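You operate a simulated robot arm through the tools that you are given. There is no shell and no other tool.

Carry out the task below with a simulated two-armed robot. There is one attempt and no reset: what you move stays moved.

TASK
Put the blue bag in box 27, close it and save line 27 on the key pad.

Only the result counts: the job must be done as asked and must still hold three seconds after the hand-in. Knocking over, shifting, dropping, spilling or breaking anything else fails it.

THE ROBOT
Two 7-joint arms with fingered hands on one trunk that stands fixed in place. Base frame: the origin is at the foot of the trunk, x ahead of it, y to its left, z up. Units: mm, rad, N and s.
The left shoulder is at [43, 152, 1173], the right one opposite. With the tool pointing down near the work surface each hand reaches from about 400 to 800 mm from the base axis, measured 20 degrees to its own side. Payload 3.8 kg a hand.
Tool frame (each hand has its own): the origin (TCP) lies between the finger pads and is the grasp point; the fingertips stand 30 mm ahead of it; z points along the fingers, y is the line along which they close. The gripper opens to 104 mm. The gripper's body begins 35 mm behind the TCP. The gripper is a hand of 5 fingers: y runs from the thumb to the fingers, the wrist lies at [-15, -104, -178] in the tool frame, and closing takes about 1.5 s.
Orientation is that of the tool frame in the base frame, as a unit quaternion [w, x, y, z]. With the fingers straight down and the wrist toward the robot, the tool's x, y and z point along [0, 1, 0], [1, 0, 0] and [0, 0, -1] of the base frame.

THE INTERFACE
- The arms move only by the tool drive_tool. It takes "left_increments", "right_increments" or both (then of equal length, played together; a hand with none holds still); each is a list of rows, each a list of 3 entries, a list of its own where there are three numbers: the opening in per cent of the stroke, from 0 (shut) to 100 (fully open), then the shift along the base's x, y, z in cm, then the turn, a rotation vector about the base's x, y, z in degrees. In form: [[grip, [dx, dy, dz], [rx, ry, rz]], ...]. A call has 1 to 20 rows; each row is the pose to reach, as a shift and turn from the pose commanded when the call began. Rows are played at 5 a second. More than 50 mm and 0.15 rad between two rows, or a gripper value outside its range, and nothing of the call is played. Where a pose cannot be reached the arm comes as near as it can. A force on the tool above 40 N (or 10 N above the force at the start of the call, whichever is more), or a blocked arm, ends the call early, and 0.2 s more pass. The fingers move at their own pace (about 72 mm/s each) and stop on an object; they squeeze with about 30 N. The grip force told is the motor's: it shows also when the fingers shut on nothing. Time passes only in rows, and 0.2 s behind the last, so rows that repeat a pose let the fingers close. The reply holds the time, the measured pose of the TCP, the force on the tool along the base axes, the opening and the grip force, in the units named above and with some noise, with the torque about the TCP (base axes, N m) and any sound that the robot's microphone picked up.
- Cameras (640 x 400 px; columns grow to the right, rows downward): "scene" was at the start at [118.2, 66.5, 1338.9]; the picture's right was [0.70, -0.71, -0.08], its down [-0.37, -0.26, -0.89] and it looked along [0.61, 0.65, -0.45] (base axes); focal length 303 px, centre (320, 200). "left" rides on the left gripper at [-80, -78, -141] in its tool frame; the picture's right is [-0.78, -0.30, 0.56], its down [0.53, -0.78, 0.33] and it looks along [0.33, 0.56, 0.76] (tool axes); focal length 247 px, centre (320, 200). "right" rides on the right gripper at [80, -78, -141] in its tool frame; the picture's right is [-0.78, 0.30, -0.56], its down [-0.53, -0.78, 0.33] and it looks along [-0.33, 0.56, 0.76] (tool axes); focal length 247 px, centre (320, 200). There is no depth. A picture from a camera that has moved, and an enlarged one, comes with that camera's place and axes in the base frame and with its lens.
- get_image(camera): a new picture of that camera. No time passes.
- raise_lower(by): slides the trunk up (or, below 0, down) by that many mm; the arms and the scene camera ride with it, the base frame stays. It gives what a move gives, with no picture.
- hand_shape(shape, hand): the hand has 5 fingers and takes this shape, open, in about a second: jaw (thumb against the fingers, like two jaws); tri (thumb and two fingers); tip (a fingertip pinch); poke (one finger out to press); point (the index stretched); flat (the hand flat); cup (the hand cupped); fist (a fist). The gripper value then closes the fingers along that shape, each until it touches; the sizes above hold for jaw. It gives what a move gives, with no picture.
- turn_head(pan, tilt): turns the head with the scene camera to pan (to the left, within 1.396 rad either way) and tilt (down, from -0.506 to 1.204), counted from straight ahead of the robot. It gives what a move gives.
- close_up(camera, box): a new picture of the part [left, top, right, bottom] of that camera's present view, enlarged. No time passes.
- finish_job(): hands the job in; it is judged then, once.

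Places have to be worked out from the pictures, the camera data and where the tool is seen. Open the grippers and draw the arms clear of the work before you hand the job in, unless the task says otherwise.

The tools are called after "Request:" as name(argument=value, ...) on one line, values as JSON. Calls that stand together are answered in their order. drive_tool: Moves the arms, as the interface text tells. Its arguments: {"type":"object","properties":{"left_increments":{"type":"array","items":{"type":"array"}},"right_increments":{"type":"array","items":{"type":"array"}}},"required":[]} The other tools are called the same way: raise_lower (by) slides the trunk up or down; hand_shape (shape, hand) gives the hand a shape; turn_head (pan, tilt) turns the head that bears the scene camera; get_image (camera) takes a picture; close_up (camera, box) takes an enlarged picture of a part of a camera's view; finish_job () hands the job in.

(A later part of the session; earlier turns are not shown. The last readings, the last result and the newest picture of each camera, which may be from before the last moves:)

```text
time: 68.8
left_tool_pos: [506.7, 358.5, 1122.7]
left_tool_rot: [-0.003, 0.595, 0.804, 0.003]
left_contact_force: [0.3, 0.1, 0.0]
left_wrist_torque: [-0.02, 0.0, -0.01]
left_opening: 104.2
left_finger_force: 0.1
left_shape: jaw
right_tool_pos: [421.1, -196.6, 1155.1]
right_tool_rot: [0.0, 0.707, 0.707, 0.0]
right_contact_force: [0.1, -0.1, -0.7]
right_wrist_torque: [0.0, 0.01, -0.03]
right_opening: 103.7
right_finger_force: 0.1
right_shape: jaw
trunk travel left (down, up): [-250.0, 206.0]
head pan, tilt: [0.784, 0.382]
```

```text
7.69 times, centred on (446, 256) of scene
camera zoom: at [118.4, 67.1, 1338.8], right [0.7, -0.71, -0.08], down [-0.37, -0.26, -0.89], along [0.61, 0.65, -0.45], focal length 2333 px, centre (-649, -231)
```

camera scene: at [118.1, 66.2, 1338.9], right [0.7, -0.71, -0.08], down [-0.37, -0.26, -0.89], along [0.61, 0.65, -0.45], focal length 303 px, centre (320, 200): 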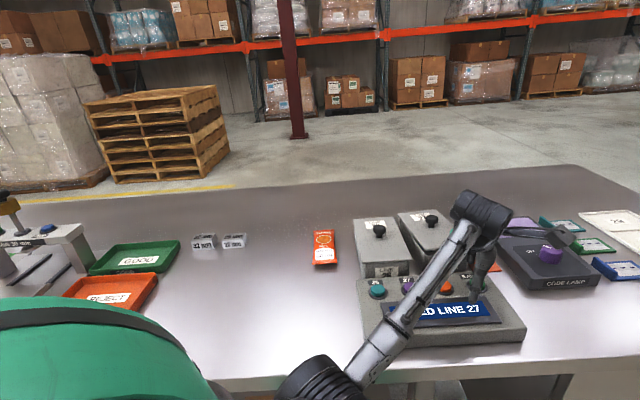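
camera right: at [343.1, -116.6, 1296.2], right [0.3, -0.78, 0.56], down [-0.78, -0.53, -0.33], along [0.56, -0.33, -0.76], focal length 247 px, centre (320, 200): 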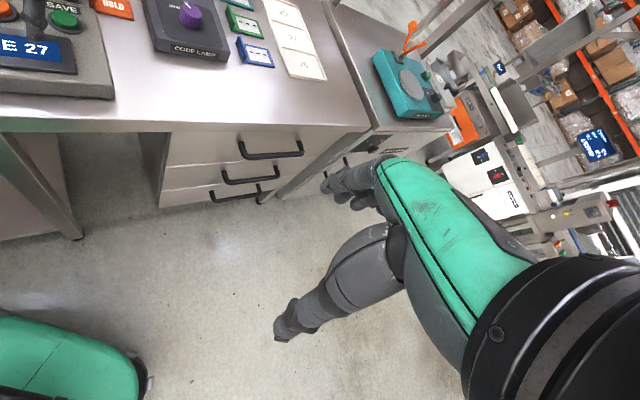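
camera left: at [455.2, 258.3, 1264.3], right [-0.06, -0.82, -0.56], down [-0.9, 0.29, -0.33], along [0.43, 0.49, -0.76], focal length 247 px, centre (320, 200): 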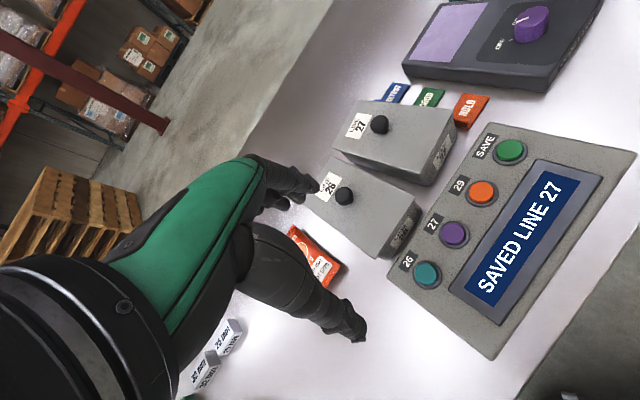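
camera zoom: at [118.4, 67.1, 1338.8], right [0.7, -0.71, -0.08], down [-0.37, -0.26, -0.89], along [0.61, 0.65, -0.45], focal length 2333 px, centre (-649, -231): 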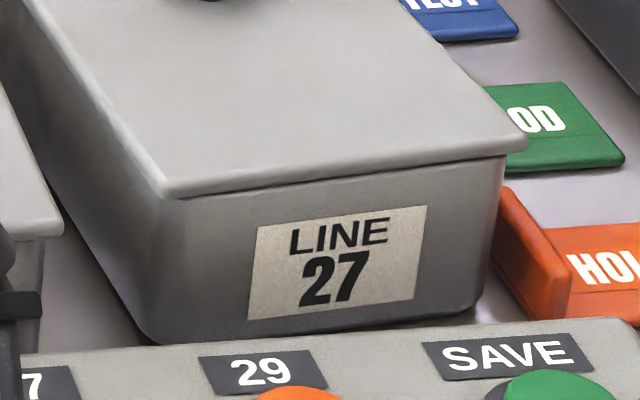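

By the left camera, box 27 has moved about +15 mm outward and turned about +5.4° (CCW). I'll grip its knob, press the lid to snap, and drag the box back to its original pose. First I move above the knob with matching yaw and 10° tilt.

Request:
drive_tool(left_increments=[[100, [3.5, -0.4, 0], [0, 0, 0]], [100, [7, -0.8, 0], [0, 0, 2]], [100, [10.5, -1.2, -1], [0, 0, 5.4]], [100, [14, -1.6, -2], [1.7, -4.7, 5.4]], [100, [17.5, -2, -4], [3.4, -9.4, 5.4]], [100, [20.5, -2.3, -6], [3.4, -9.4, 5.4]], [100, [22.0, -2.35, -9], [3.4, -9.4, 5.4]], [100, [22.0, -2.35, -11], [3.4, -9.4, 5.4]]])

Request:
get_image(camera="left")

Request:
close_up(camera="scene", box=[390, 160, 490, 290])

```text
time: 70.6
left_tool_pos: [728.4, 334.6, 1010.4]
left_tool_rot: [0.045, 0.553, 0.829, 0.075]
left_contact_force: [0.0, -0.1, 0.7]
left_wrist_torque: [-0.03, -0.05, 0.02]
left_opening: 104.1
left_finger_force: 0.1
left_shape: jaw
right_tool_pos: [421.8, -197.2, 1156.2]
right_tool_rot: [0.0, 0.707, 0.707, 0.0]
right_contact_force: [-0.2, 0.0, 0.1]
right_wrist_torque: [-0.02, 0.01, -0.02]
right_opening: 103.7
right_finger_force: 0.1
right_shape: jaw
trunk travel left (down, up): [-250.0, 206.0]
head pan, tilt: [0.784, 0.382]
```

```text
taken
camera left: at [665.6, 220.7, 1136.8], right [0.12, -0.79, -0.61], down [-0.86, 0.23, -0.46], along [0.5, 0.57, -0.65], focal length 247 px, centre (320, 200)
```

left: 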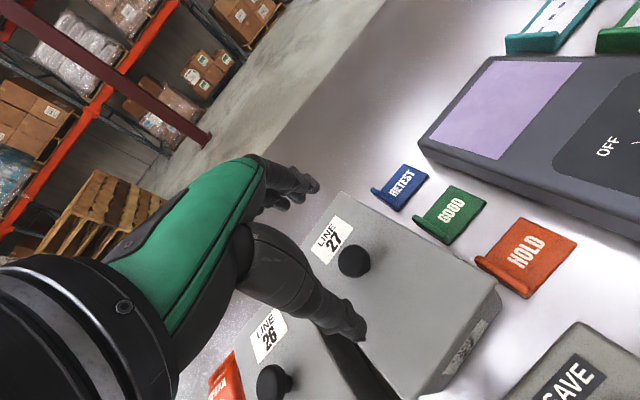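

```text
3.08 times, centred on (440, 225) of scene
camera zoom: at [118.4, 66.4, 1338.9], right [0.7, -0.71, -0.08], down [-0.37, -0.26, -0.89], along [0.61, 0.65, -0.45], focal length 933 px, centre (-49, 123)
```

zoom: 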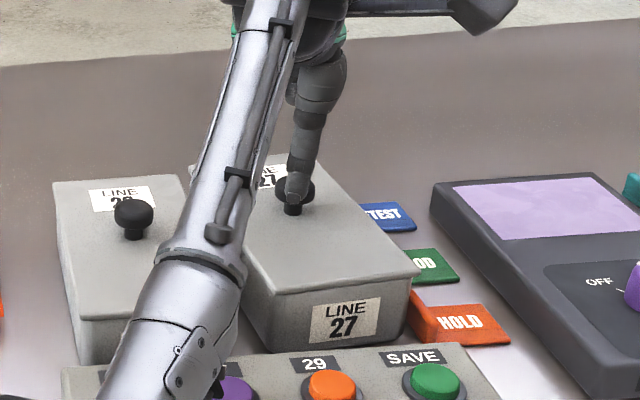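

The knob lies on the tool axis in this view. I descend 44 mm with a small outward shift so it ends up centred between thumb and fingers.

Request:
drive_tool(left_increments=[[100, [0.1, 0.05, -1.5], [0, 0, 0]], [100, [0.2, 0.1, -3], [0, 0, 0]], [100, [0.3, 0.12, -4.4], [0, 0, 0]], [100, [0.3, 0.12, -4.4], [0, 0, 0]]])

Request:
close_up(camera="left", box=[200, 120, 420, 400])

Request:
close_up(camera="scene", box=[390, 160, 490, 290])

```text
time: 71.6
left_tool_pos: [729.8, 335.8, 968.1]
left_tool_rot: [0.045, 0.554, 0.828, 0.075]
left_contact_force: [-0.1, 0.2, 0.0]
left_wrist_torque: [0.04, -0.05, -0.01]
left_opening: 104.1
left_finger_force: 0.1
left_shape: jaw
right_tool_pos: [421.8, -196.8, 1155.5]
right_tool_rot: [0.0, 0.707, 0.707, 0.001]
right_contact_force: [-0.2, 0.4, 0.8]
right_wrist_torque: [0.0, -0.02, -0.03]
right_opening: 103.7
right_finger_force: 0.0
right_shape: jaw
trunk travel left (down, up): [-250.0, 206.0]
head pan, tilt: [0.784, 0.382]
```

```text
1.43 times, centred on (310, 260) of left
camera zoom: at [667.2, 221.4, 1093.6], right [0.12, -0.79, -0.61], down [-0.86, 0.23, -0.46], along [0.5, 0.57, -0.65], focal length 353 px, centre (334, 114)
```

zoom: 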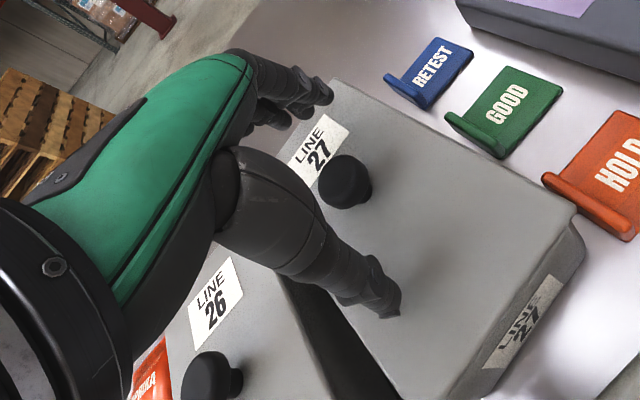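

```text
3.08 times, centred on (440, 225) of scene
camera zoom: at [118.3, 66.2, 1338.9], right [0.7, -0.71, -0.08], down [-0.37, -0.26, -0.89], along [0.61, 0.65, -0.45], focal length 933 px, centre (-49, 123)
```

zoom: 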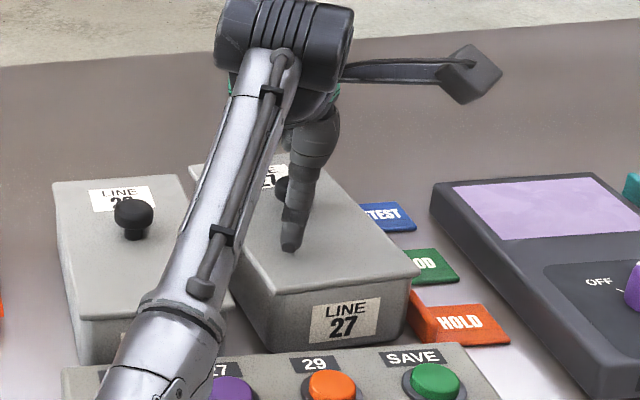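

The knob is at the same picture spot as in my earlier good grasps. I lower 2 mm and close on it.

Request:
drive_tool(left_increments=[[80, [0, 0, -0.2], [0, 0, 0]], [60, [0, 0, -0.2], [0, 0, 0]], [45, [0, 0, -0.2], [0, 0, 0]], [35, [0, 0, -0.2], [0, 0, 0]], [25, [0, 0, -0.2], [0, 0, 0]], [15, [0, 0, -0.2], [0, 0, 0]], [5, [0, 0, -0.2], [0, 0, 0]], [0, [0, 0, -0.2], [0, 0, 0]], [0, [0, 0, -0.2], [0, 0, 0]]])

Request:
close_up(camera="left", box=[200, 120, 420, 400])

Request:
close_up(camera="scene", box=[412, 230, 480, 282])

```text
time: 73.6
left_tool_pos: [729.8, 335.4, 966.4]
left_tool_rot: [0.044, 0.554, 0.828, 0.075]
left_contact_force: [-0.6, -0.6, 0.1]
left_wrist_torque: [-0.09, 0.08, 0.05]
left_opening: 22.7
left_finger_force: 30.0
left_shape: jaw
right_tool_pos: [420.9, -198.2, 1154.8]
right_tool_rot: [0.0, 0.707, 0.707, 0.0]
right_contact_force: [-0.4, -0.8, 0.0]
right_wrist_torque: [0.02, -0.01, -0.04]
right_opening: 103.6
right_finger_force: 0.0
right_shape: jaw
trunk travel left (down, up): [-250.0, 206.0]
head pan, tilt: [0.784, 0.382]
```

```text
1.43 times, centred on (310, 260) of left
camera zoom: at [667.2, 221.5, 1092.2], right [0.12, -0.79, -0.61], down [-0.86, 0.23, -0.46], along [0.5, 0.57, -0.65], focal length 353 px, centre (334, 114)
```

zoom: 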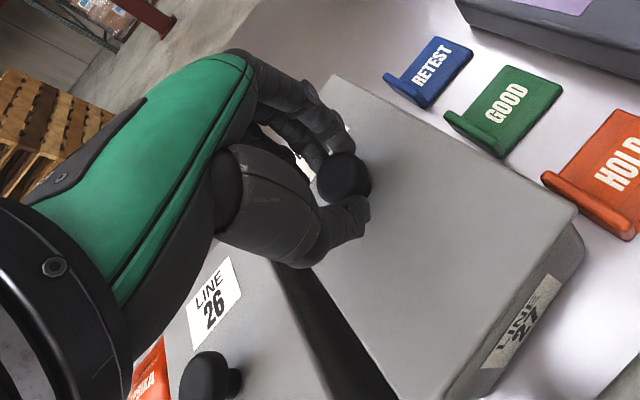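

```text
7.69 times, centred on (446, 256) of scene
camera zoom: at [118.2, 66.0, 1338.9], right [0.7, -0.71, -0.08], down [-0.37, -0.26, -0.89], along [0.61, 0.65, -0.45], focal length 2333 px, centre (-649, -231)
```

zoom: 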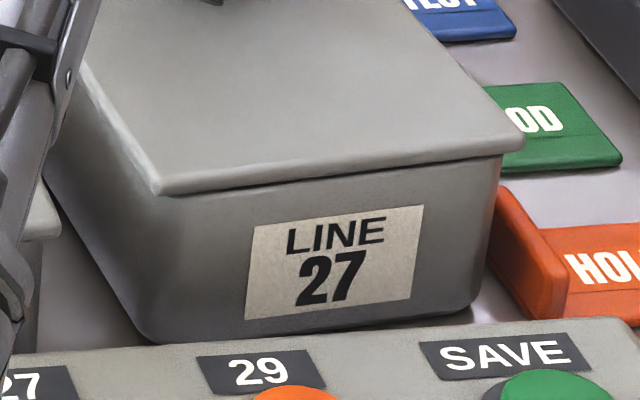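

Knob gripped (22.7 mm), no snap this time, so the lid is probably just resting. I press down in small steps until it snaps.

Request:
drive_tool(left_increments=[[0, [0, 0, -0.1], [0, 0, 0]], [0, [0, 0, -0.2], [0, 0, 0]], [0, [0, 0, -0.2], [0, 0, 0]]])

```text
time: 74.4
left_tool_pos: [730.3, 335.8, 965.4]
left_tool_rot: [0.045, 0.554, 0.828, 0.075]
left_contact_force: [0.2, -1.5, 1.5]
left_wrist_torque: [-0.05, 0.03, 0.05]
left_opening: 22.9
left_finger_force: 30.3
left_shape: jaw
right_tool_pos: [420.4, -197.6, 1155.4]
right_tool_rot: [-0.001, 0.707, 0.707, 0.001]
right_contact_force: [0.2, 0.2, -0.2]
right_wrist_torque: [0.01, -0.03, 0.02]
right_opening: 103.5
right_finger_force: 0.0
right_shape: jaw
trunk travel left (down, up): [-250.0, 206.0]
head pan, tilt: [0.784, 0.382]
```

Only 1.5 N so far and no snap; I press a little further.

Request:
drive_tool(left_increments=[[0, [0, 0, -0.1], [0, 0, 0]], [0, [0, 0, -0.2], [0, 0, 0]], [0, [0, 0, -0.2], [0, 0, 0]]])

Request:
close_up(camera="scene", box=[412, 230, 480, 282])

```text
time: 75.2
left_tool_pos: [728.5, 336.0, 964.4]
left_tool_rot: [0.046, 0.553, 0.828, 0.076]
left_contact_force: [1.0, 0.5, 8.7]
left_wrist_torque: [0.05, -0.06, 0.07]
left_opening: 23.6
left_finger_force: 29.5
left_shape: jaw
right_tool_pos: [420.6, -197.8, 1154.8]
right_tool_rot: [0.0, 0.707, 0.707, 0.0]
right_contact_force: [0.3, 0.0, 0.5]
right_wrist_torque: [-0.01, 0.01, -0.02]
right_opening: 103.6
right_finger_force: 0.0
right_shape: jaw
trunk travel left (down, up): [-250.0, 206.0]
head pan, tilt: [0.784, 0.382]
```

```text
7.69 times, centred on (446, 256) of scene
camera zoom: at [117.0, 66.0, 1339.1], right [0.7, -0.71, -0.08], down [-0.37, -0.26, -0.89], along [0.61, 0.65, -0.44], focal length 2333 px, centre (-649, -231)
```

zoom: 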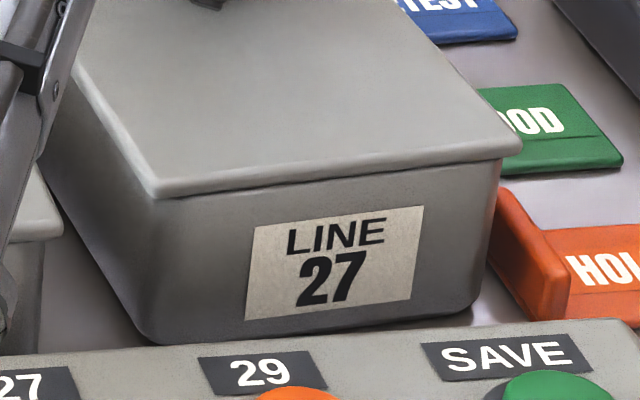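

8.7 N and no snap yet; the lid-to-label gap is ~1 mm larger than when snapped. I press a bit more firmly.

Request:
drive_tool(left_increments=[[0, [0, 0, -0.1], [0, 0, 0]], [0, [0, 0, -0.2], [0, 0, 0]], [0, [0, 0, -0.3], [0, 0, 0]], [0, [0, 0, -0.3], [0, 0, 0]]])

Request:
close_up(camera="scene", box=[412, 230, 480, 282])

Request:
get_image(camera="left")

```text
time: 76.2
left_tool_pos: [728.6, 334.5, 963.5]
left_tool_rot: [0.047, 0.553, 0.828, 0.077]
left_contact_force: [1.2, 3.4, 20.1]
left_wrist_torque: [0.14, -0.21, 0.1]
left_opening: 24.5
left_finger_force: 30.5
left_shape: jaw
right_tool_pos: [418.3, -198.4, 1156.3]
right_tool_rot: [0.0, 0.707, 0.707, 0.001]
right_contact_force: [-0.1, 0.5, -1.0]
right_wrist_torque: [0.01, 0.01, 0.03]
right_opening: 103.7
right_finger_force: 0.1
right_shape: jaw
trunk travel left (down, up): [-250.0, 206.0]
head pan, tilt: [0.784, 0.382]
```

```text
7.69 times, centred on (446, 256) of scene
camera zoom: at [115.1, 65.4, 1339.4], right [0.7, -0.71, -0.08], down [-0.37, -0.26, -0.89], along [0.61, 0.66, -0.44], focal length 2333 px, centre (-649, -231)
```

zoom: 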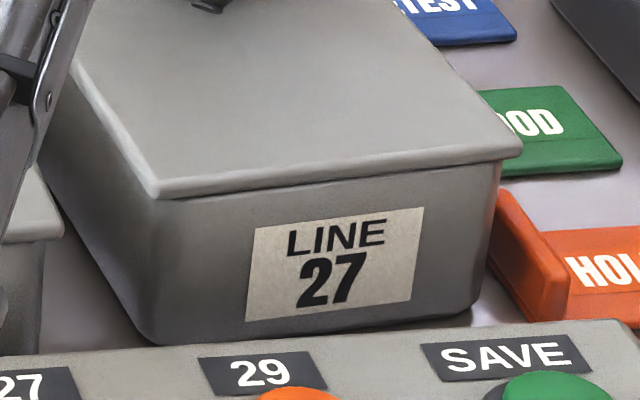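

```text
taken
camera left: at [664.3, 220.7, 1088.7], right [0.12, -0.79, -0.61], down [-0.86, 0.23, -0.46], along [0.5, 0.58, -0.65], focal length 247 px, centre (320, 200)
```

left: 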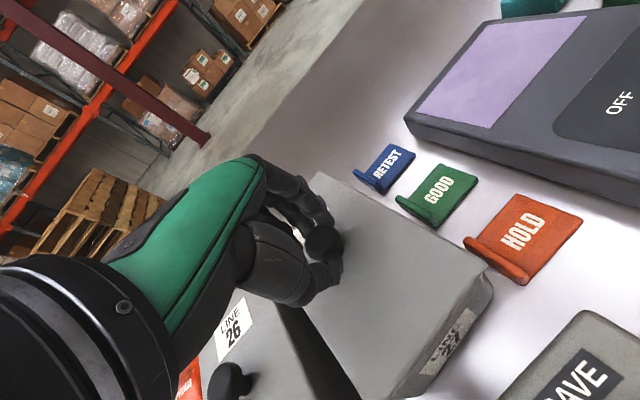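

20 N without a snap; the lid edge's slope differs from the box label's, so the lid is still ~1.5–2° clockwise relative to the box. I unload, turn the lid +1.5°, shift 1 mm nearer and press again.

Request:
drive_tool(left_increments=[[0, [0, 0, 0.5], [0, 0, 0]], [0, [0, 0, 1.0], [0, 0, 0]], [0, [-0.05, -0.05, 1.1], [0, 0, 0.8]], [0, [-0.08, -0.08, 1.1], [0, 0, 1.5]], [0, [-0.08, -0.08, 0.8], [0, 0, 1.5]], [0, [-0.08, -0.08, 0.5], [0, 0, 1.5]], [0, [-0.08, -0.08, 0.3], [0, 0, 1.5]], [0, [-0.08, -0.08, 0.3], [0, 0, 1.5]]])

Request:
close_up(camera="scene", box=[412, 230, 480, 282])

Request:
close_up(camera="left", box=[300, 150, 520, 400])

```text
time: 78.0
left_tool_pos: [727.5, 334.2, 965.2]
left_tool_rot: [0.045, 0.543, 0.835, 0.077]
left_contact_force: [2.8, 0.0, 8.2]
left_wrist_torque: [0.07, -0.17, -0.01]
left_opening: 24.0
left_finger_force: 29.8
left_shape: jaw
right_tool_pos: [420.0, -197.3, 1154.4]
right_tool_rot: [-0.001, 0.707, 0.707, 0.0]
right_contact_force: [-0.4, 0.2, 0.8]
right_wrist_torque: [0.0, 0.02, -0.04]
right_opening: 103.7
right_finger_force: 0.1
right_shape: jaw
trunk travel left (down, up): [-250.0, 206.0]
head pan, tilt: [0.784, 0.382]
```

```text
7.69 times, centred on (446, 256) of scene
camera zoom: at [117.5, 65.6, 1339.1], right [0.7, -0.71, -0.08], down [-0.37, -0.26, -0.89], along [0.61, 0.65, -0.44], focal length 2333 px, centre (-649, -231)
```

zoom: 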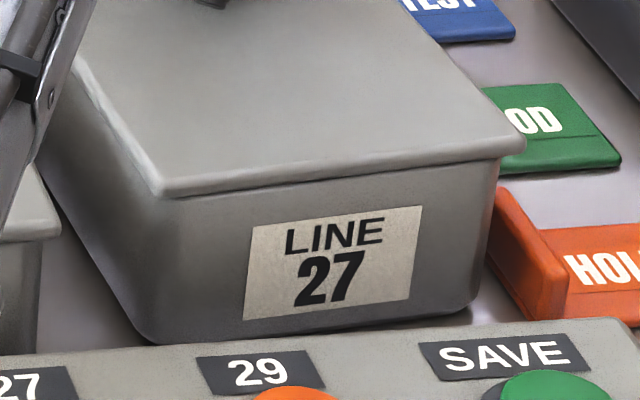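

```text
1.60 times, centred on (410, 275) of left
camera zoom: at [668.5, 218.6, 1089.8], right [0.14, -0.78, -0.61], down [-0.86, 0.2, -0.46], along [0.48, 0.59, -0.65], focal length 395 px, centre (176, 80)
```

zoom: 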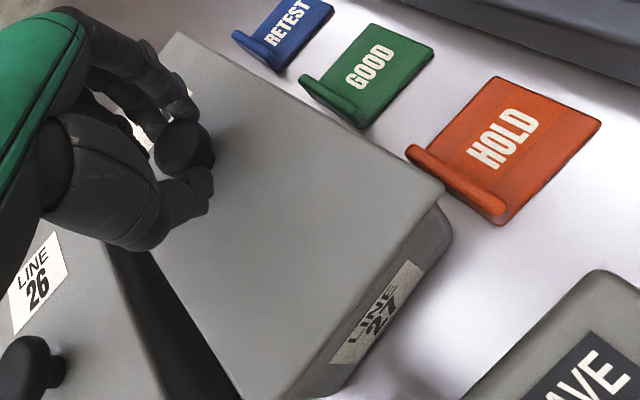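

Still no snap at 8 N. From edge-to-label measurements the lid still wants about +0.9°, ~1 mm nearer and ~1 mm right. I unload, apply that, and press again.

Request:
drive_tool(left_increments=[[0, [0, 0, 0.4], [0, 0, 0]], [0, [0, 0, 0.7], [0, 0, 0]], [0, [0.01, -0.12, 0.7], [0, 0, 0.9]], [0, [0.01, -0.12, 0.7], [0, 0, 0.9]], [0, [0.01, -0.12, 0.4], [0, 0, 0.9]], [0, [0.01, -0.12, 0.1], [0, 0, 0.9]], [0, [0.01, -0.12, -0.1], [0, 0, 0.9]], [0, [0.01, -0.12, -0.2], [0, 0, 0.9]]])

Request:
close_up(camera="scene", box=[412, 230, 480, 282])

Request:
close_up(camera="left", box=[300, 150, 520, 400])

```text
time: 79.8
left_tool_pos: [728.3, 331.9, 962.8]
left_tool_rot: [0.045, 0.536, 0.839, 0.078]
left_contact_force: [3.9, 0.9, 11.4]
left_wrist_torque: [0.08, -0.21, 0.07]
left_opening: 23.9
left_finger_force: 30.3
left_shape: jaw
right_tool_pos: [420.5, -197.6, 1156.2]
right_tool_rot: [-0.001, 0.707, 0.707, 0.001]
right_contact_force: [0.2, -0.6, 0.5]
right_wrist_torque: [0.02, 0.01, -0.01]
right_opening: 103.8
right_finger_force: 0.1
right_shape: jaw
trunk travel left (down, up): [-250.0, 206.0]
head pan, tilt: [0.784, 0.382]
```

```text
7.69 times, centred on (446, 256) of scene
camera zoom: at [117.0, 65.8, 1339.2], right [0.7, -0.71, -0.08], down [-0.37, -0.26, -0.89], along [0.61, 0.65, -0.44], focal length 2333 px, centre (-649, -231)
```

zoom: 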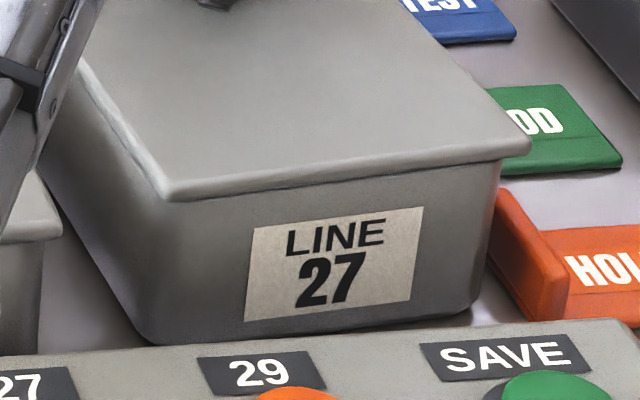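

```text
1.60 times, centred on (410, 275) of left
camera zoom: at [669.3, 216.4, 1089.2], right [0.15, -0.78, -0.61], down [-0.87, 0.19, -0.46], along [0.48, 0.6, -0.65], focal length 395 px, centre (176, 80)
```

zoom: 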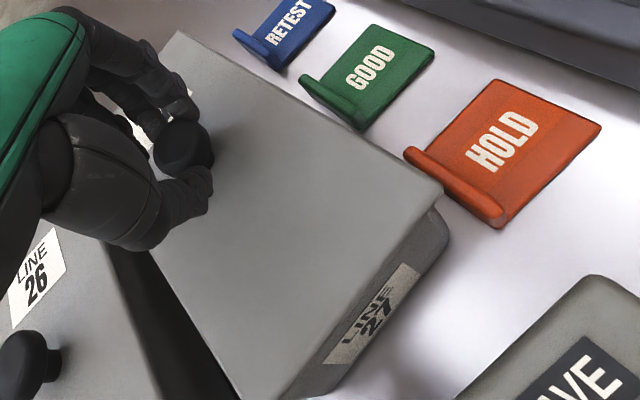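

No snap yet; the last shift overshot to the right by about 1.3 mm while yaw now looks right. I unload and correct back by that amount, then press.

Request:
drive_tool(left_increments=[[0, [0, 0, 0.3], [0, 0, 0]], [0, [0, 0, 0.7], [0, 0, 0]], [0, [-0.06, 0.11, 0.7], [0, 0, 0]], [0, [-0.06, 0.11, 0.7], [0, 0, 0]], [0, [-0.06, 0.11, 0.4], [0, 0, 0]], [0, [-0.06, 0.11, 0.1], [0, 0, 0]], [0, [-0.06, 0.11, -0.1], [0, 0, 0]], [0, [-0.06, 0.11, -0.1], [0, 0, 0]]])

Request:
close_up(camera="scene", box=[412, 230, 480, 282])

Request:
close_up(camera="scene", box=[395, 195, 485, 285])

```text
time: 81.6
left_tool_pos: [727.4, 332.4, 964.2]
left_tool_rot: [0.046, 0.536, 0.839, 0.079]
left_contact_force: [2.4, 1.1, 14.6]
left_wrist_torque: [0.07, -0.2, -0.05]
left_opening: 24.3
left_finger_force: 29.7
left_shape: jaw
right_tool_pos: [418.6, -197.9, 1155.9]
right_tool_rot: [0.0, 0.707, 0.707, 0.002]
right_contact_force: [-0.1, 0.3, 0.4]
right_wrist_torque: [-0.03, 0.01, -0.03]
right_opening: 103.7
right_finger_force: 0.0
right_shape: jaw
trunk travel left (down, up): [-250.0, 206.0]
head pan, tilt: [0.784, 0.382]
```

```text
7.69 times, centred on (446, 256) of scene
camera zoom: at [116.2, 65.2, 1339.3], right [0.7, -0.71, -0.08], down [-0.37, -0.26, -0.89], along [0.61, 0.66, -0.44], focal length 2333 px, centre (-649, -231)
```

zoom: 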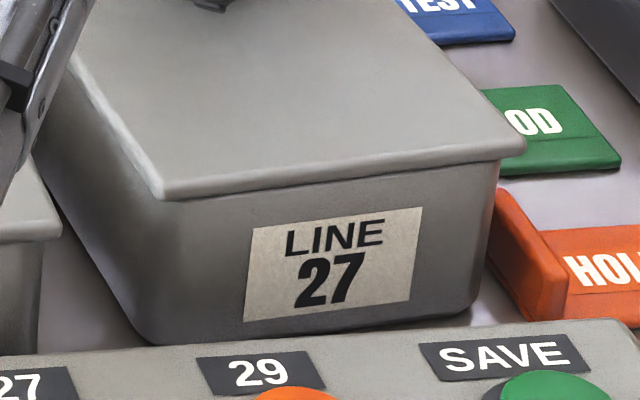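

```text
4.44 times, centred on (440, 240) of scene
camera zoom: at [116.2, 65.2, 1339.3], right [0.7, -0.71, -0.08], down [-0.37, -0.26, -0.89], along [0.61, 0.66, -0.44], focal length 1348 px, centre (-213, 22)
```

zoom: 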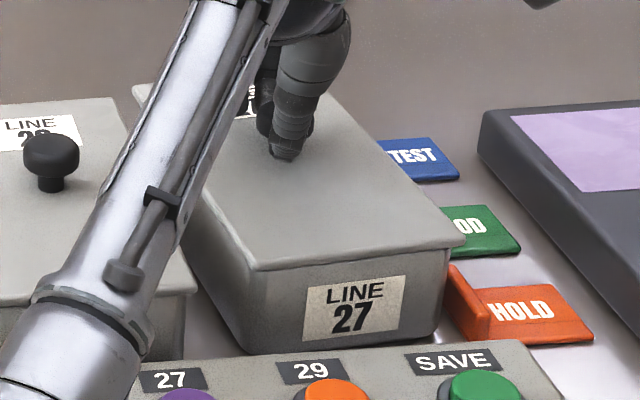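

The edges now match the snapped geometry within ~0.5 mm, yet no snap. To learn the latch state I lift a few mm and see whether the lid comes up freely.

Request:
drive_tool(left_increments=[[0, [0, 0, 0.3], [0, 0, 0]], [0, [0, 0, 0.6], [0, 0, 0]], [0, [0, 0, 0.9], [0, 0, 0]], [0, [0, 0, 0.9], [0, 0, 0]]])

Request:
close_up(camera="scene", box=[412, 230, 480, 282])

Request:
close_up(camera="left", box=[300, 150, 520, 400])

```text
time: 82.6
left_tool_pos: [727.7, 334.6, 967.9]
left_tool_rot: [0.042, 0.537, 0.839, 0.075]
left_contact_force: [-0.5, -0.4, -0.7]
left_wrist_torque: [-0.02, 0.0, -0.01]
left_opening: 23.9
left_finger_force: 30.7
left_shape: jaw
right_tool_pos: [421.2, -196.9, 1156.4]
right_tool_rot: [0.0, 0.707, 0.707, 0.0]
right_contact_force: [-0.3, 0.1, 0.1]
right_wrist_torque: [0.01, 0.02, 0.0]
right_opening: 104.0
right_finger_force: 0.1
right_shape: jaw
trunk travel left (down, up): [-250.0, 206.0]
head pan, tilt: [0.784, 0.382]
```

```text
7.69 times, centred on (446, 256) of scene
camera zoom: at [118.4, 66.3, 1338.8], right [0.7, -0.71, -0.08], down [-0.37, -0.26, -0.89], along [0.61, 0.65, -0.45], focal length 2333 px, centre (-649, -231)
```

zoom: 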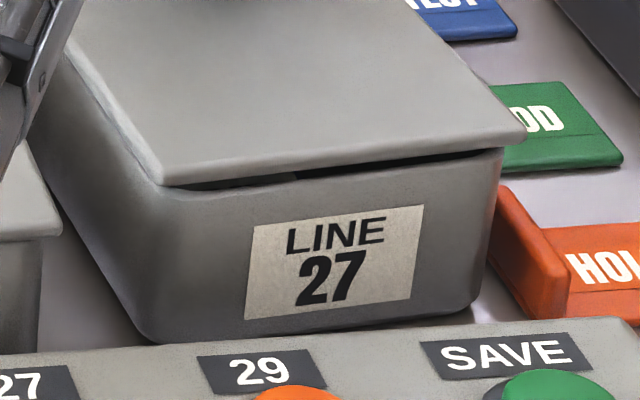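

```text
1.60 times, centred on (410, 275) of left
camera zoom: at [670.5, 218.1, 1094.0], right [0.15, -0.78, -0.61], down [-0.87, 0.19, -0.46], along [0.47, 0.59, -0.65], focal length 395 px, centre (176, 80)
```

zoom: 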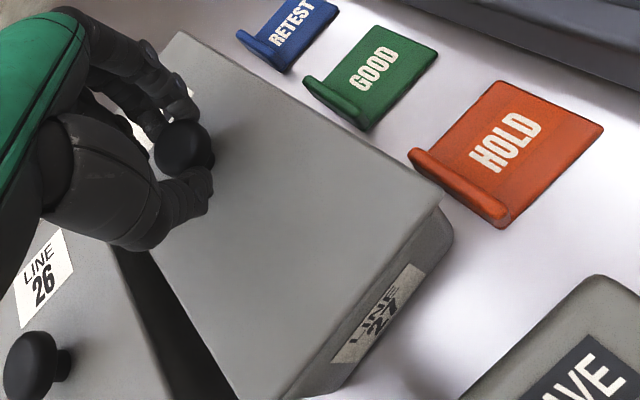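

The lid lifts freely, so it isn't latched. Several readings suggest it still lags ~1.5–2° clockwise relative to the box; I press lightly and sweep the yaw by +2° to find the latch.

Request:
drive_tool(left_increments=[[0, [0, 0, -0.3], [0, 0, 0.5]], [0, [0, 0, -0.6], [0, 0, 0.5]], [0, [0, 0, -0.75], [0, 0, 0.5]], [0, [0, 0, -0.75], [0, 0, 1.0]], [0, [0, 0, -0.75], [0, 0, 1.5]], [0, [0, 0, -0.75], [0, 0, 2.0]]])

Request:
close_up(camera="scene", box=[412, 230, 480, 282])

```text
time: 84.0
left_tool_pos: [726.5, 333.5, 964.9]
left_tool_rot: [0.044, 0.521, 0.849, 0.078]
left_contact_force: [2.8, 1.7, 14.0]
left_wrist_torque: [0.08, -0.18, -0.03]
left_opening: 24.2
left_finger_force: 29.9
left_shape: jaw
right_tool_pos: [418.7, -196.2, 1154.8]
right_tool_rot: [0.0, 0.707, 0.707, 0.001]
right_contact_force: [0.4, 0.0, 0.6]
right_wrist_torque: [0.01, 0.01, 0.01]
right_opening: 103.4
right_finger_force: 0.0
right_shape: jaw
trunk travel left (down, up): [-250.0, 206.0]
head pan, tilt: [0.784, 0.382]
```

```text
7.69 times, centred on (446, 256) of scene
camera zoom: at [116.6, 65.5, 1339.2], right [0.7, -0.71, -0.08], down [-0.37, -0.26, -0.89], along [0.61, 0.65, -0.44], focal length 2333 px, centre (-649, -231)
```

zoom: 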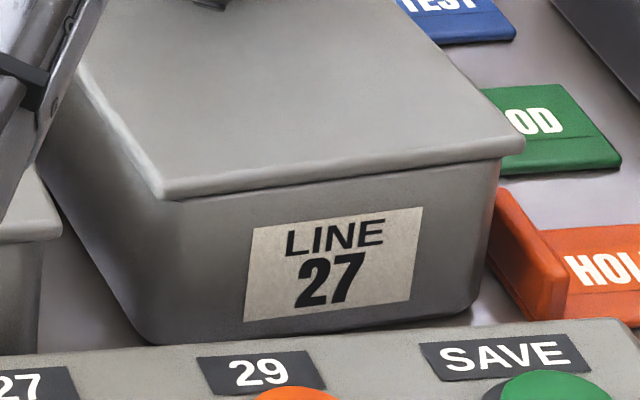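

Yaw now matches but no latch yet. I continue the search with light pressure, sweeping the lid up to 2 mm leftwards along the box width.

Request:
drive_tool(left_increments=[[0, [0, 0, 0.2], [0, 0, 0]], [0, [-0.04, 0.032, 0.2], [0, 0, 0]], [0, [-0.08, 0.064, 0.2], [0, 0, 0]], [0, [-0.115, 0.096, 0.2], [0, 0, 0]], [0, [-0.153, 0.129, 0.2], [0, 0, 0]], [0, [-0.153, 0.129, 0], [0, 0, 0]]])

Request:
close_up(camera="scene", box=[412, 230, 480, 282])

```text
time: 85.4
left_tool_pos: [726.0, 334.5, 963.8]
left_tool_rot: [0.043, 0.522, 0.848, 0.078]
left_contact_force: [2.5, -2.2, 11.9]
left_wrist_torque: [0.04, -0.16, -0.02]
left_opening: 24.3
left_finger_force: 30.4
left_shape: jaw
right_tool_pos: [419.2, -198.5, 1156.1]
right_tool_rot: [0.0, 0.707, 0.707, 0.001]
right_contact_force: [-0.2, 0.4, -0.1]
right_wrist_torque: [0.01, 0.0, 0.01]
right_opening: 103.6
right_finger_force: 0.1
right_shape: jaw
trunk travel left (down, up): [-250.0, 206.0]
head pan, tilt: [0.784, 0.382]
```

```text
7.69 times, centred on (446, 256) of scene
camera zoom: at [116.6, 64.9, 1339.2], right [0.7, -0.71, -0.08], down [-0.37, -0.26, -0.89], along [0.61, 0.66, -0.44], focal length 2333 px, centre (-649, -231)
```

zoom: 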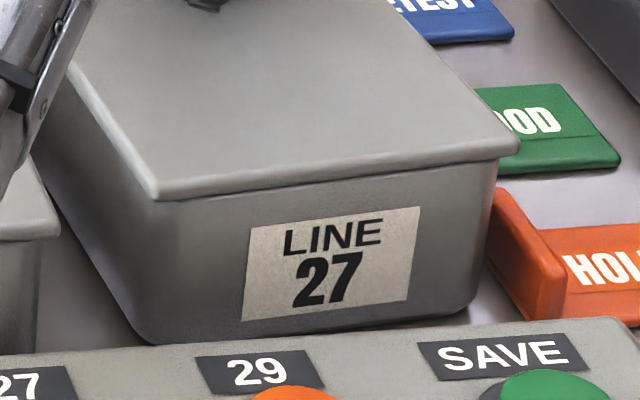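

No latch there. I return to the middle laterally and sweep the lid 2.5 mm toward the robot under light pressure.

Request:
drive_tool(left_increments=[[0, [0, 0, 0.2], [0, 0, 0]], [0, [0.077, -0.064, 0.2], [0, 0, 0]], [0, [0.045, -0.102, 0.2], [0, 0, 0]], [0, [0.013, -0.14, 0.2], [0, 0, 0]], [0, [-0.019, -0.179, 0.2], [0, 0, 0]], [0, [-0.051, -0.217, 0.2], [0, 0, 0]], [0, [-0.083, -0.255, 0.2], [0, 0, 0]], [0, [-0.083, -0.255, 0], [0, 0, 0]]])

Request:
close_up(camera="scene", box=[412, 230, 480, 282])

```text
time: 87.2
left_tool_pos: [725.7, 332.0, 964.7]
left_tool_rot: [0.043, 0.521, 0.849, 0.078]
left_contact_force: [0.8, 2.1, 10.3]
left_wrist_torque: [0.08, -0.16, 0.03]
left_opening: 24.1
left_finger_force: 30.5
left_shape: jaw
right_tool_pos: [420.4, -197.1, 1155.7]
right_tool_rot: [-0.001, 0.707, 0.708, 0.0]
right_contact_force: [-0.3, -1.3, -0.5]
right_wrist_torque: [-0.01, -0.02, -0.01]
right_opening: 103.8
right_finger_force: 0.0
right_shape: jaw
trunk travel left (down, up): [-250.0, 206.0]
head pan, tilt: [0.784, 0.382]
```

```text
7.69 times, centred on (446, 256) of scene
camera zoom: at [117.0, 66.1, 1339.1], right [0.7, -0.71, -0.08], down [-0.37, -0.26, -0.89], along [0.61, 0.65, -0.44], focal length 2333 px, centre (-649, -231)
```

zoom: 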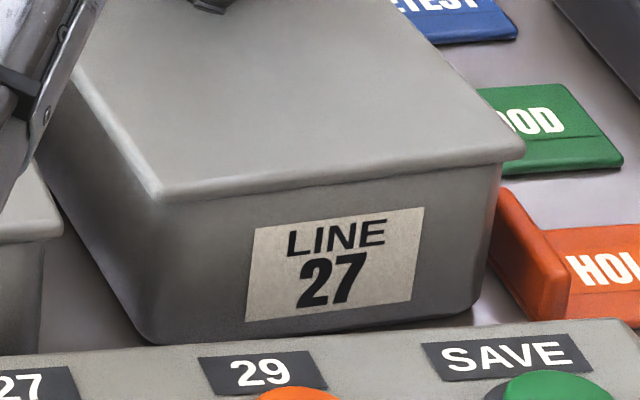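

Under ~10 N load friction keeps the lid from sliding. I lift it ~3 mm clear again so I can align it freely, and measure carefully.

Request:
drive_tool(left_increments=[[0, [0, 0, 0.4], [0, 0, 0]], [0, [0, 0, 0.8], [0, 0, 0]], [0, [0, 0, 0.8], [0, 0, 0]]])

Request:
close_up(camera="scene", box=[412, 230, 480, 282])

Request:
close_up(camera="left", box=[390, 230, 510, 400])

```text
time: 88.0
left_tool_pos: [725.3, 332.6, 969.0]
left_tool_rot: [0.041, 0.521, 0.849, 0.076]
left_contact_force: [0.1, 0.8, -1.1]
left_wrist_torque: [0.0, 0.0, -0.01]
left_opening: 24.0
left_finger_force: 30.0
left_shape: jaw
right_tool_pos: [421.6, -196.4, 1154.4]
right_tool_rot: [0.0, 0.707, 0.707, 0.0]
right_contact_force: [0.2, 0.0, 0.6]
right_wrist_torque: [-0.01, -0.01, 0.03]
right_opening: 103.5
right_finger_force: 0.0
right_shape: jaw
trunk travel left (down, up): [-250.0, 206.0]
head pan, tilt: [0.784, 0.382]
```

```text
7.69 times, centred on (446, 256) of scene
camera zoom: at [118.2, 66.2, 1338.9], right [0.7, -0.71, -0.08], down [-0.37, -0.26, -0.89], along [0.61, 0.65, -0.45], focal length 2333 px, centre (-649, -231)
```

zoom: 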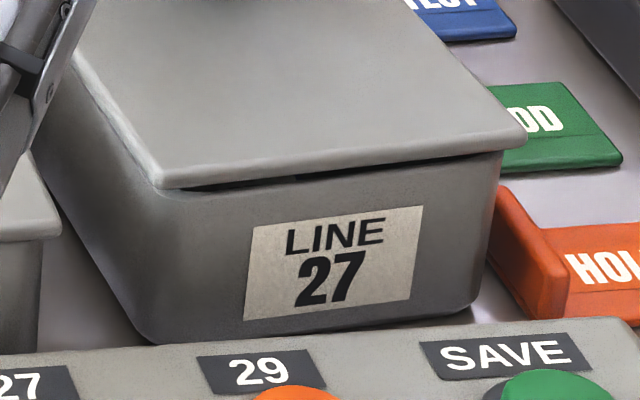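

```text
2.35 times, centred on (450, 315) of left
camera zoom: at [672.0, 214.3, 1094.9], right [0.17, -0.78, -0.61], down [-0.88, 0.16, -0.46], along [0.45, 0.61, -0.65], focal length 581 px, centre (14, -71)
```

zoom: 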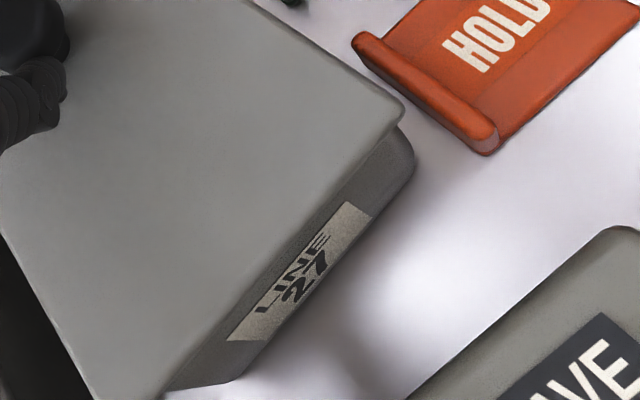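

Alignment looks within ~1 mm by both cameras, yet no latch. I lift the lid higher to check the bag inside and the rim position directly.

Request:
drive_tool(left_increments=[[0, [0, 0, 1.5], [0, 0, 0]], [0, [0, 0, 3.5], [0, 0, 0]], [0, [0, 0, 5.5], [0, 0, 0]], [0, [0, 0, 6.0], [0, 0, 0]]])

Request:
close_up(camera="scene", box=[390, 170, 490, 290])

Request:
get_image(camera="left")

```text
time: 89.0
left_tool_pos: [727.3, 332.2, 1030.5]
left_tool_rot: [0.042, 0.522, 0.849, 0.077]
left_contact_force: [0.2, -0.4, -0.3]
left_wrist_torque: [-0.01, 0.0, -0.02]
left_opening: 24.0
left_finger_force: 29.1
left_shape: jaw
right_tool_pos: [420.8, -197.9, 1154.3]
right_tool_rot: [-0.001, 0.707, 0.707, 0.0]
right_contact_force: [0.2, -0.8, 0.5]
right_wrist_torque: [0.01, -0.03, -0.01]
right_opening: 103.7
right_finger_force: 0.1
right_shape: jaw
trunk travel left (down, up): [-250.0, 206.0]
head pan, tilt: [0.784, 0.382]
```

```text
3.33 times, centred on (440, 230) of scene
camera zoom: at [118.4, 66.3, 1338.9], right [0.7, -0.71, -0.08], down [-0.37, -0.26, -0.89], along [0.61, 0.65, -0.45], focal length 1011 px, centre (-80, 100)
```

zoom: 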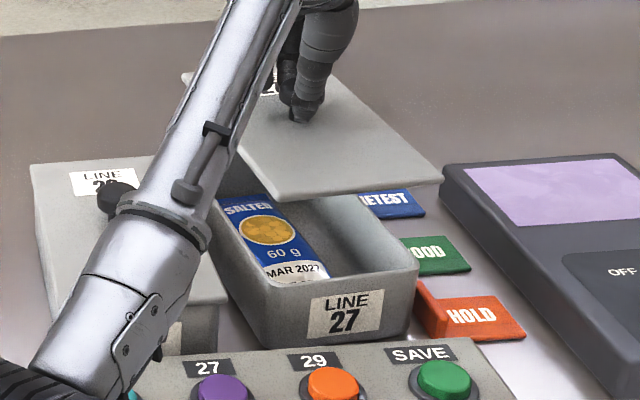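

```text
taken
camera left: at [673.1, 214.4, 1155.4], right [0.17, -0.78, -0.61], down [-0.88, 0.16, -0.46], along [0.45, 0.61, -0.65], focal length 247 px, centre (320, 200)
```

left: 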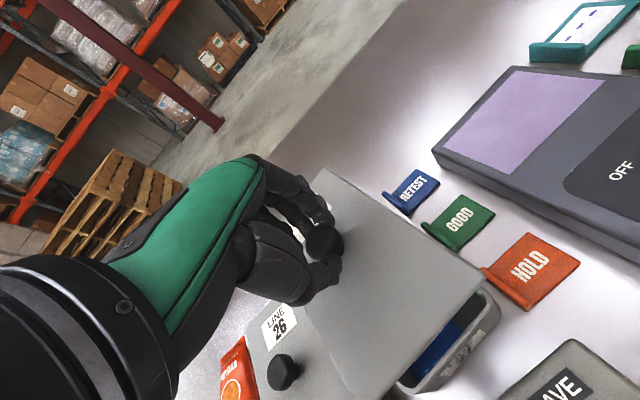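

The bag lies flat and isn't in the way. I lower the lid to ~3 mm above the rim again to measure its alignment with higher magnification before seating it.

Request:
drive_tool(left_increments=[[0, [0, 0, -2.5], [0, 0, 0]], [0, [0.05, 0.05, -5], [0, 0, 0]], [0, [0.1, 0.1, -6.1], [0, 0, 0]], [0, [0.1, 0.1, -6.1], [0, 0, 0]]])

Request:
close_up(camera="scene", box=[414, 236, 482, 278])

Request:
close_up(camera="left", box=[300, 150, 520, 400])

```text
time: 90.0
left_tool_pos: [726.7, 332.9, 967.9]
left_tool_rot: [0.041, 0.521, 0.849, 0.077]
left_contact_force: [-0.5, 0.2, -0.4]
left_wrist_torque: [0.01, 0.01, 0.01]
left_opening: 24.1
left_finger_force: 29.9
left_shape: jaw
right_tool_pos: [420.9, -196.6, 1156.6]
right_tool_rot: [0.0, 0.707, 0.707, 0.0]
right_contact_force: [-0.5, 0.0, -0.1]
right_wrist_torque: [-0.02, -0.03, 0.01]
right_opening: 103.6
right_finger_force: 0.1
right_shape: jaw
trunk travel left (down, up): [-250.0, 206.0]
head pan, tilt: [0.784, 0.382]
```

```text
9.41 times, centred on (448, 257) of scene
camera zoom: at [118.4, 66.3, 1338.9], right [0.7, -0.71, -0.08], down [-0.37, -0.26, -0.89], along [0.61, 0.65, -0.45], focal length 2855 px, centre (-885, -336)
```

zoom: 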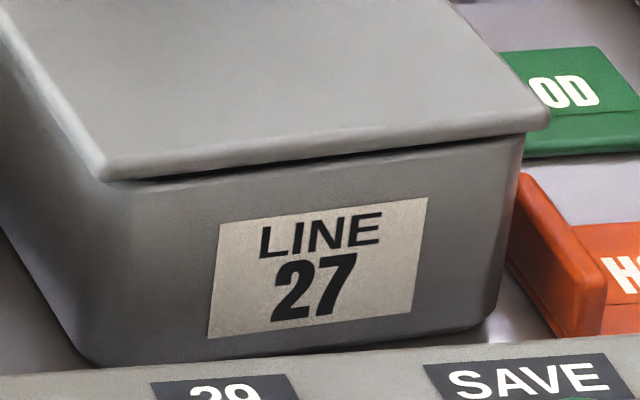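

```text
1.60 times, centred on (410, 275) of left
camera zoom: at [673.0, 215.4, 1092.6], right [0.18, -0.78, -0.61], down [-0.87, 0.16, -0.46], along [0.45, 0.61, -0.65], focal length 395 px, centre (176, 80)
```

zoom: 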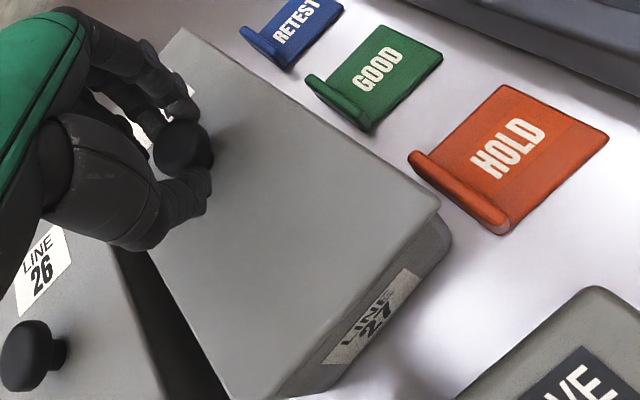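

At 9.4× the lid reads about 2.2 mm too far left and ~1.2° clockwise relative to the box. I correct that in the air, then lower and press.

Request:
drive_tool(left_increments=[[0, [0.08, -0.07, 0.1], [0, 0, 0.6]], [0, [0.17, -0.14, 0.1], [0, 0, 1.2]], [0, [0.17, -0.14, 0], [0, 0, 1.2]], [0, [0.17, -0.14, -0.2], [0, 0, 1.2]], [0, [0.17, -0.14, -0.4], [0, 0, 1.2]], [0, [0.17, -0.14, -0.6], [0, 0, 1.2]], [0, [0.17, -0.14, -0.6], [0, 0, 1.2]]])

Request:
close_up(camera="scene", box=[414, 236, 482, 278])

```text
time: 91.6
left_tool_pos: [728.3, 332.1, 963.6]
left_tool_rot: [0.042, 0.513, 0.854, 0.078]
left_contact_force: [4.0, 0.4, 7.8]
left_wrist_torque: [0.03, -0.12, 0.0]
left_opening: 23.8
left_finger_force: 30.2
left_shape: jaw
right_tool_pos: [421.2, -196.4, 1155.4]
right_tool_rot: [-0.001, 0.707, 0.707, 0.0]
right_contact_force: [0.0, -0.9, 0.4]
right_wrist_torque: [-0.02, 0.01, -0.03]
right_opening: 103.7
right_finger_force: 0.0
right_shape: jaw
trunk travel left (down, up): [-250.0, 206.0]
head pan, tilt: [0.784, 0.382]
heard: snap
```

```text
9.41 times, centred on (448, 257) of scene
camera zoom: at [117.7, 65.8, 1339.1], right [0.7, -0.71, -0.08], down [-0.37, -0.26, -0.89], along [0.61, 0.65, -0.44], focal length 2855 px, centre (-885, -336)
```

zoom: 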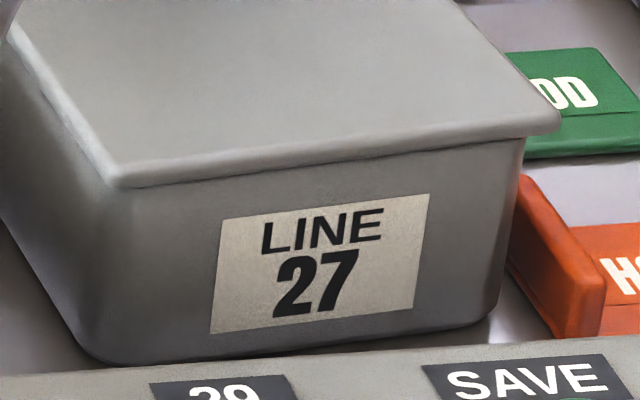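

"Snap": the lid is latched again. Now, still holding the knob with less down-force, I drag the box back: about 17 mm toward the robot with a −5° turn, slowly.

Request:
drive_tool(left_increments=[[0, [0, 0, 0.15], [0, 0, 0]], [0, [-0.14, -0.16, 0.15], [0, 0, -0.6]], [0, [-0.28, -0.32, 0.15], [0, 0, -1.3]], [0, [-0.42, -0.48, 0.15], [0, 0, -1.9]], [0, [-0.56, -0.64, 0.15], [0, 0, -2.6]], [0, [-0.7, -0.8, 0.15], [0, 0, -3.2]], [0, [-0.7, -0.8, 0.15], [0, 0, -3.2]]])

Request:
close_up(camera="scene", box=[412, 240, 480, 282])

Request:
close_up(camera="scene", box=[340, 200, 500, 330])

```text
time: 93.2
left_tool_pos: [722.1, 323.5, 964.0]
left_tool_rot: [0.044, 0.536, 0.839, 0.077]
left_contact_force: [2.2, 2.4, 6.9]
left_wrist_torque: [0.06, -0.08, 0.09]
left_opening: 23.4
left_finger_force: 29.6
left_shape: jaw
right_tool_pos: [420.6, -197.5, 1155.8]
right_tool_rot: [0.0, 0.707, 0.707, 0.0]
right_contact_force: [0.1, 0.2, -0.3]
right_wrist_torque: [0.02, 0.0, 0.01]
right_opening: 103.9
right_finger_force: 0.1
right_shape: jaw
trunk travel left (down, up): [-250.0, 206.0]
head pan, tilt: [0.784, 0.382]
```

```text
9.41 times, centred on (446, 261) of scene
camera zoom: at [117.7, 66.4, 1339.0], right [0.7, -0.71, -0.08], down [-0.37, -0.26, -0.89], along [0.61, 0.65, -0.44], focal length 2855 px, centre (-866, -374)
```

zoom: 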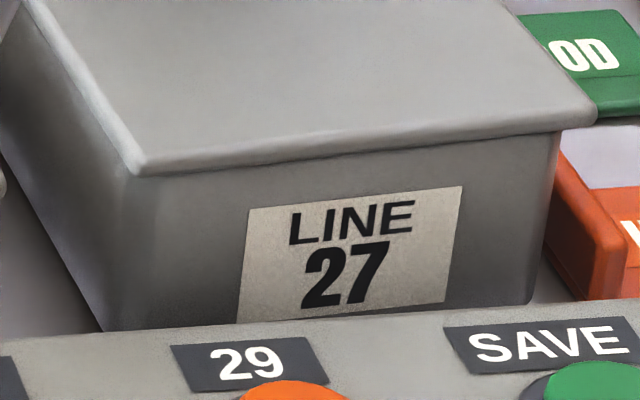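

```text
3.08 times, centred on (420, 265) of scene
camera zoom: at [117.7, 66.4, 1339.0], right [0.7, -0.71, -0.08], down [-0.37, -0.26, -0.89], along [0.61, 0.65, -0.44], focal length 933 px, centre (12, 0)
```

zoom: 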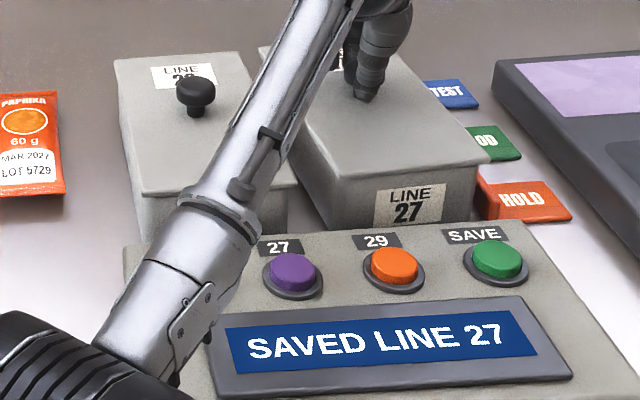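

The box follows with the lid latched. Remaining by the label's picture position: about 9 mm nearer, 2 mm left and −2.8°. I continue the drag.

Request:
drive_tool(left_increments=[[0, [-0.13, -0.08, 0], [0, 0, -0.5]], [0, [-0.27, -0.16, 0], [0, 0, -1.0]], [0, [-0.4, -0.24, 0], [0, 0, -1.5]], [0, [-0.53, -0.32, 0], [0, 0, -2.0]], [0, [-0.66, -0.4, 0], [0, 0, -2.5]], [0, [-0.79, -0.48, 0], [0, 0, -2.8]], [0, [-0.79, -0.48, 0], [0, 0, -2.8]]])

Request:
close_up(camera="scene", box=[412, 240, 480, 282])

Request:
close_up(camera="scene", box=[340, 200, 500, 330])

```text
time: 94.8
left_tool_pos: [713.6, 319.5, 964.1]
left_tool_rot: [0.046, 0.557, 0.826, 0.075]
left_contact_force: [3.2, 1.8, 5.6]
left_wrist_torque: [0.02, -0.03, 0.06]
left_opening: 23.4
left_finger_force: 29.9
left_shape: jaw
right_tool_pos: [421.5, -197.9, 1155.3]
right_tool_rot: [0.0, 0.707, 0.707, 0.001]
right_contact_force: [-0.6, -0.4, 0.5]
right_wrist_torque: [0.01, 0.02, 0.02]
right_opening: 103.9
right_finger_force: 0.0
right_shape: jaw
trunk travel left (down, up): [-250.0, 206.0]
head pan, tilt: [0.784, 0.382]
```

```text
9.41 times, centred on (446, 261) of scene
camera zoom: at [118.1, 66.2, 1338.9], right [0.7, -0.71, -0.08], down [-0.37, -0.26, -0.89], along [0.61, 0.65, -0.45], focal length 2855 px, centre (-866, -374)
```

zoom: 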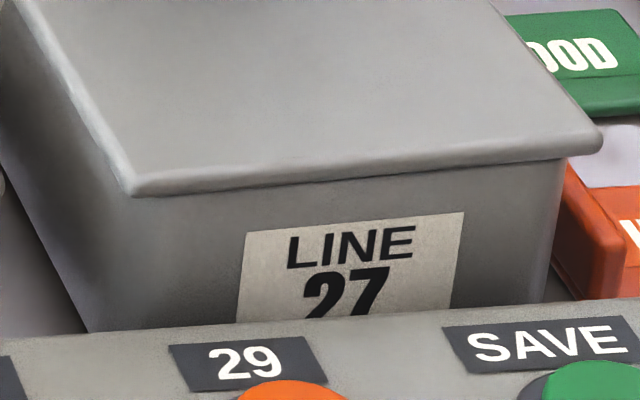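

```text
3.08 times, centred on (420, 265) of scene
camera zoom: at [118.1, 66.2, 1338.9], right [0.7, -0.71, -0.08], down [-0.37, -0.26, -0.89], along [0.61, 0.65, -0.45], focal length 933 px, centre (12, 0)
```

zoom: 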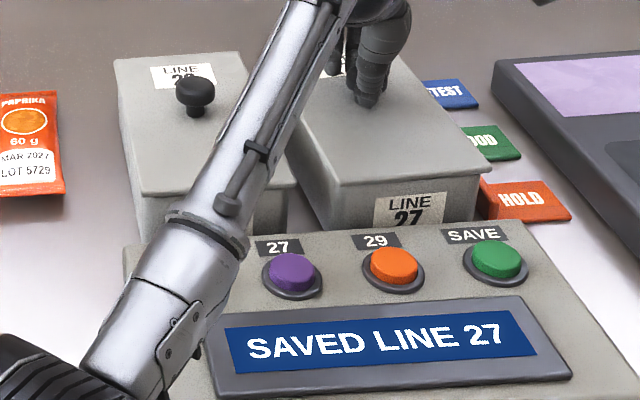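

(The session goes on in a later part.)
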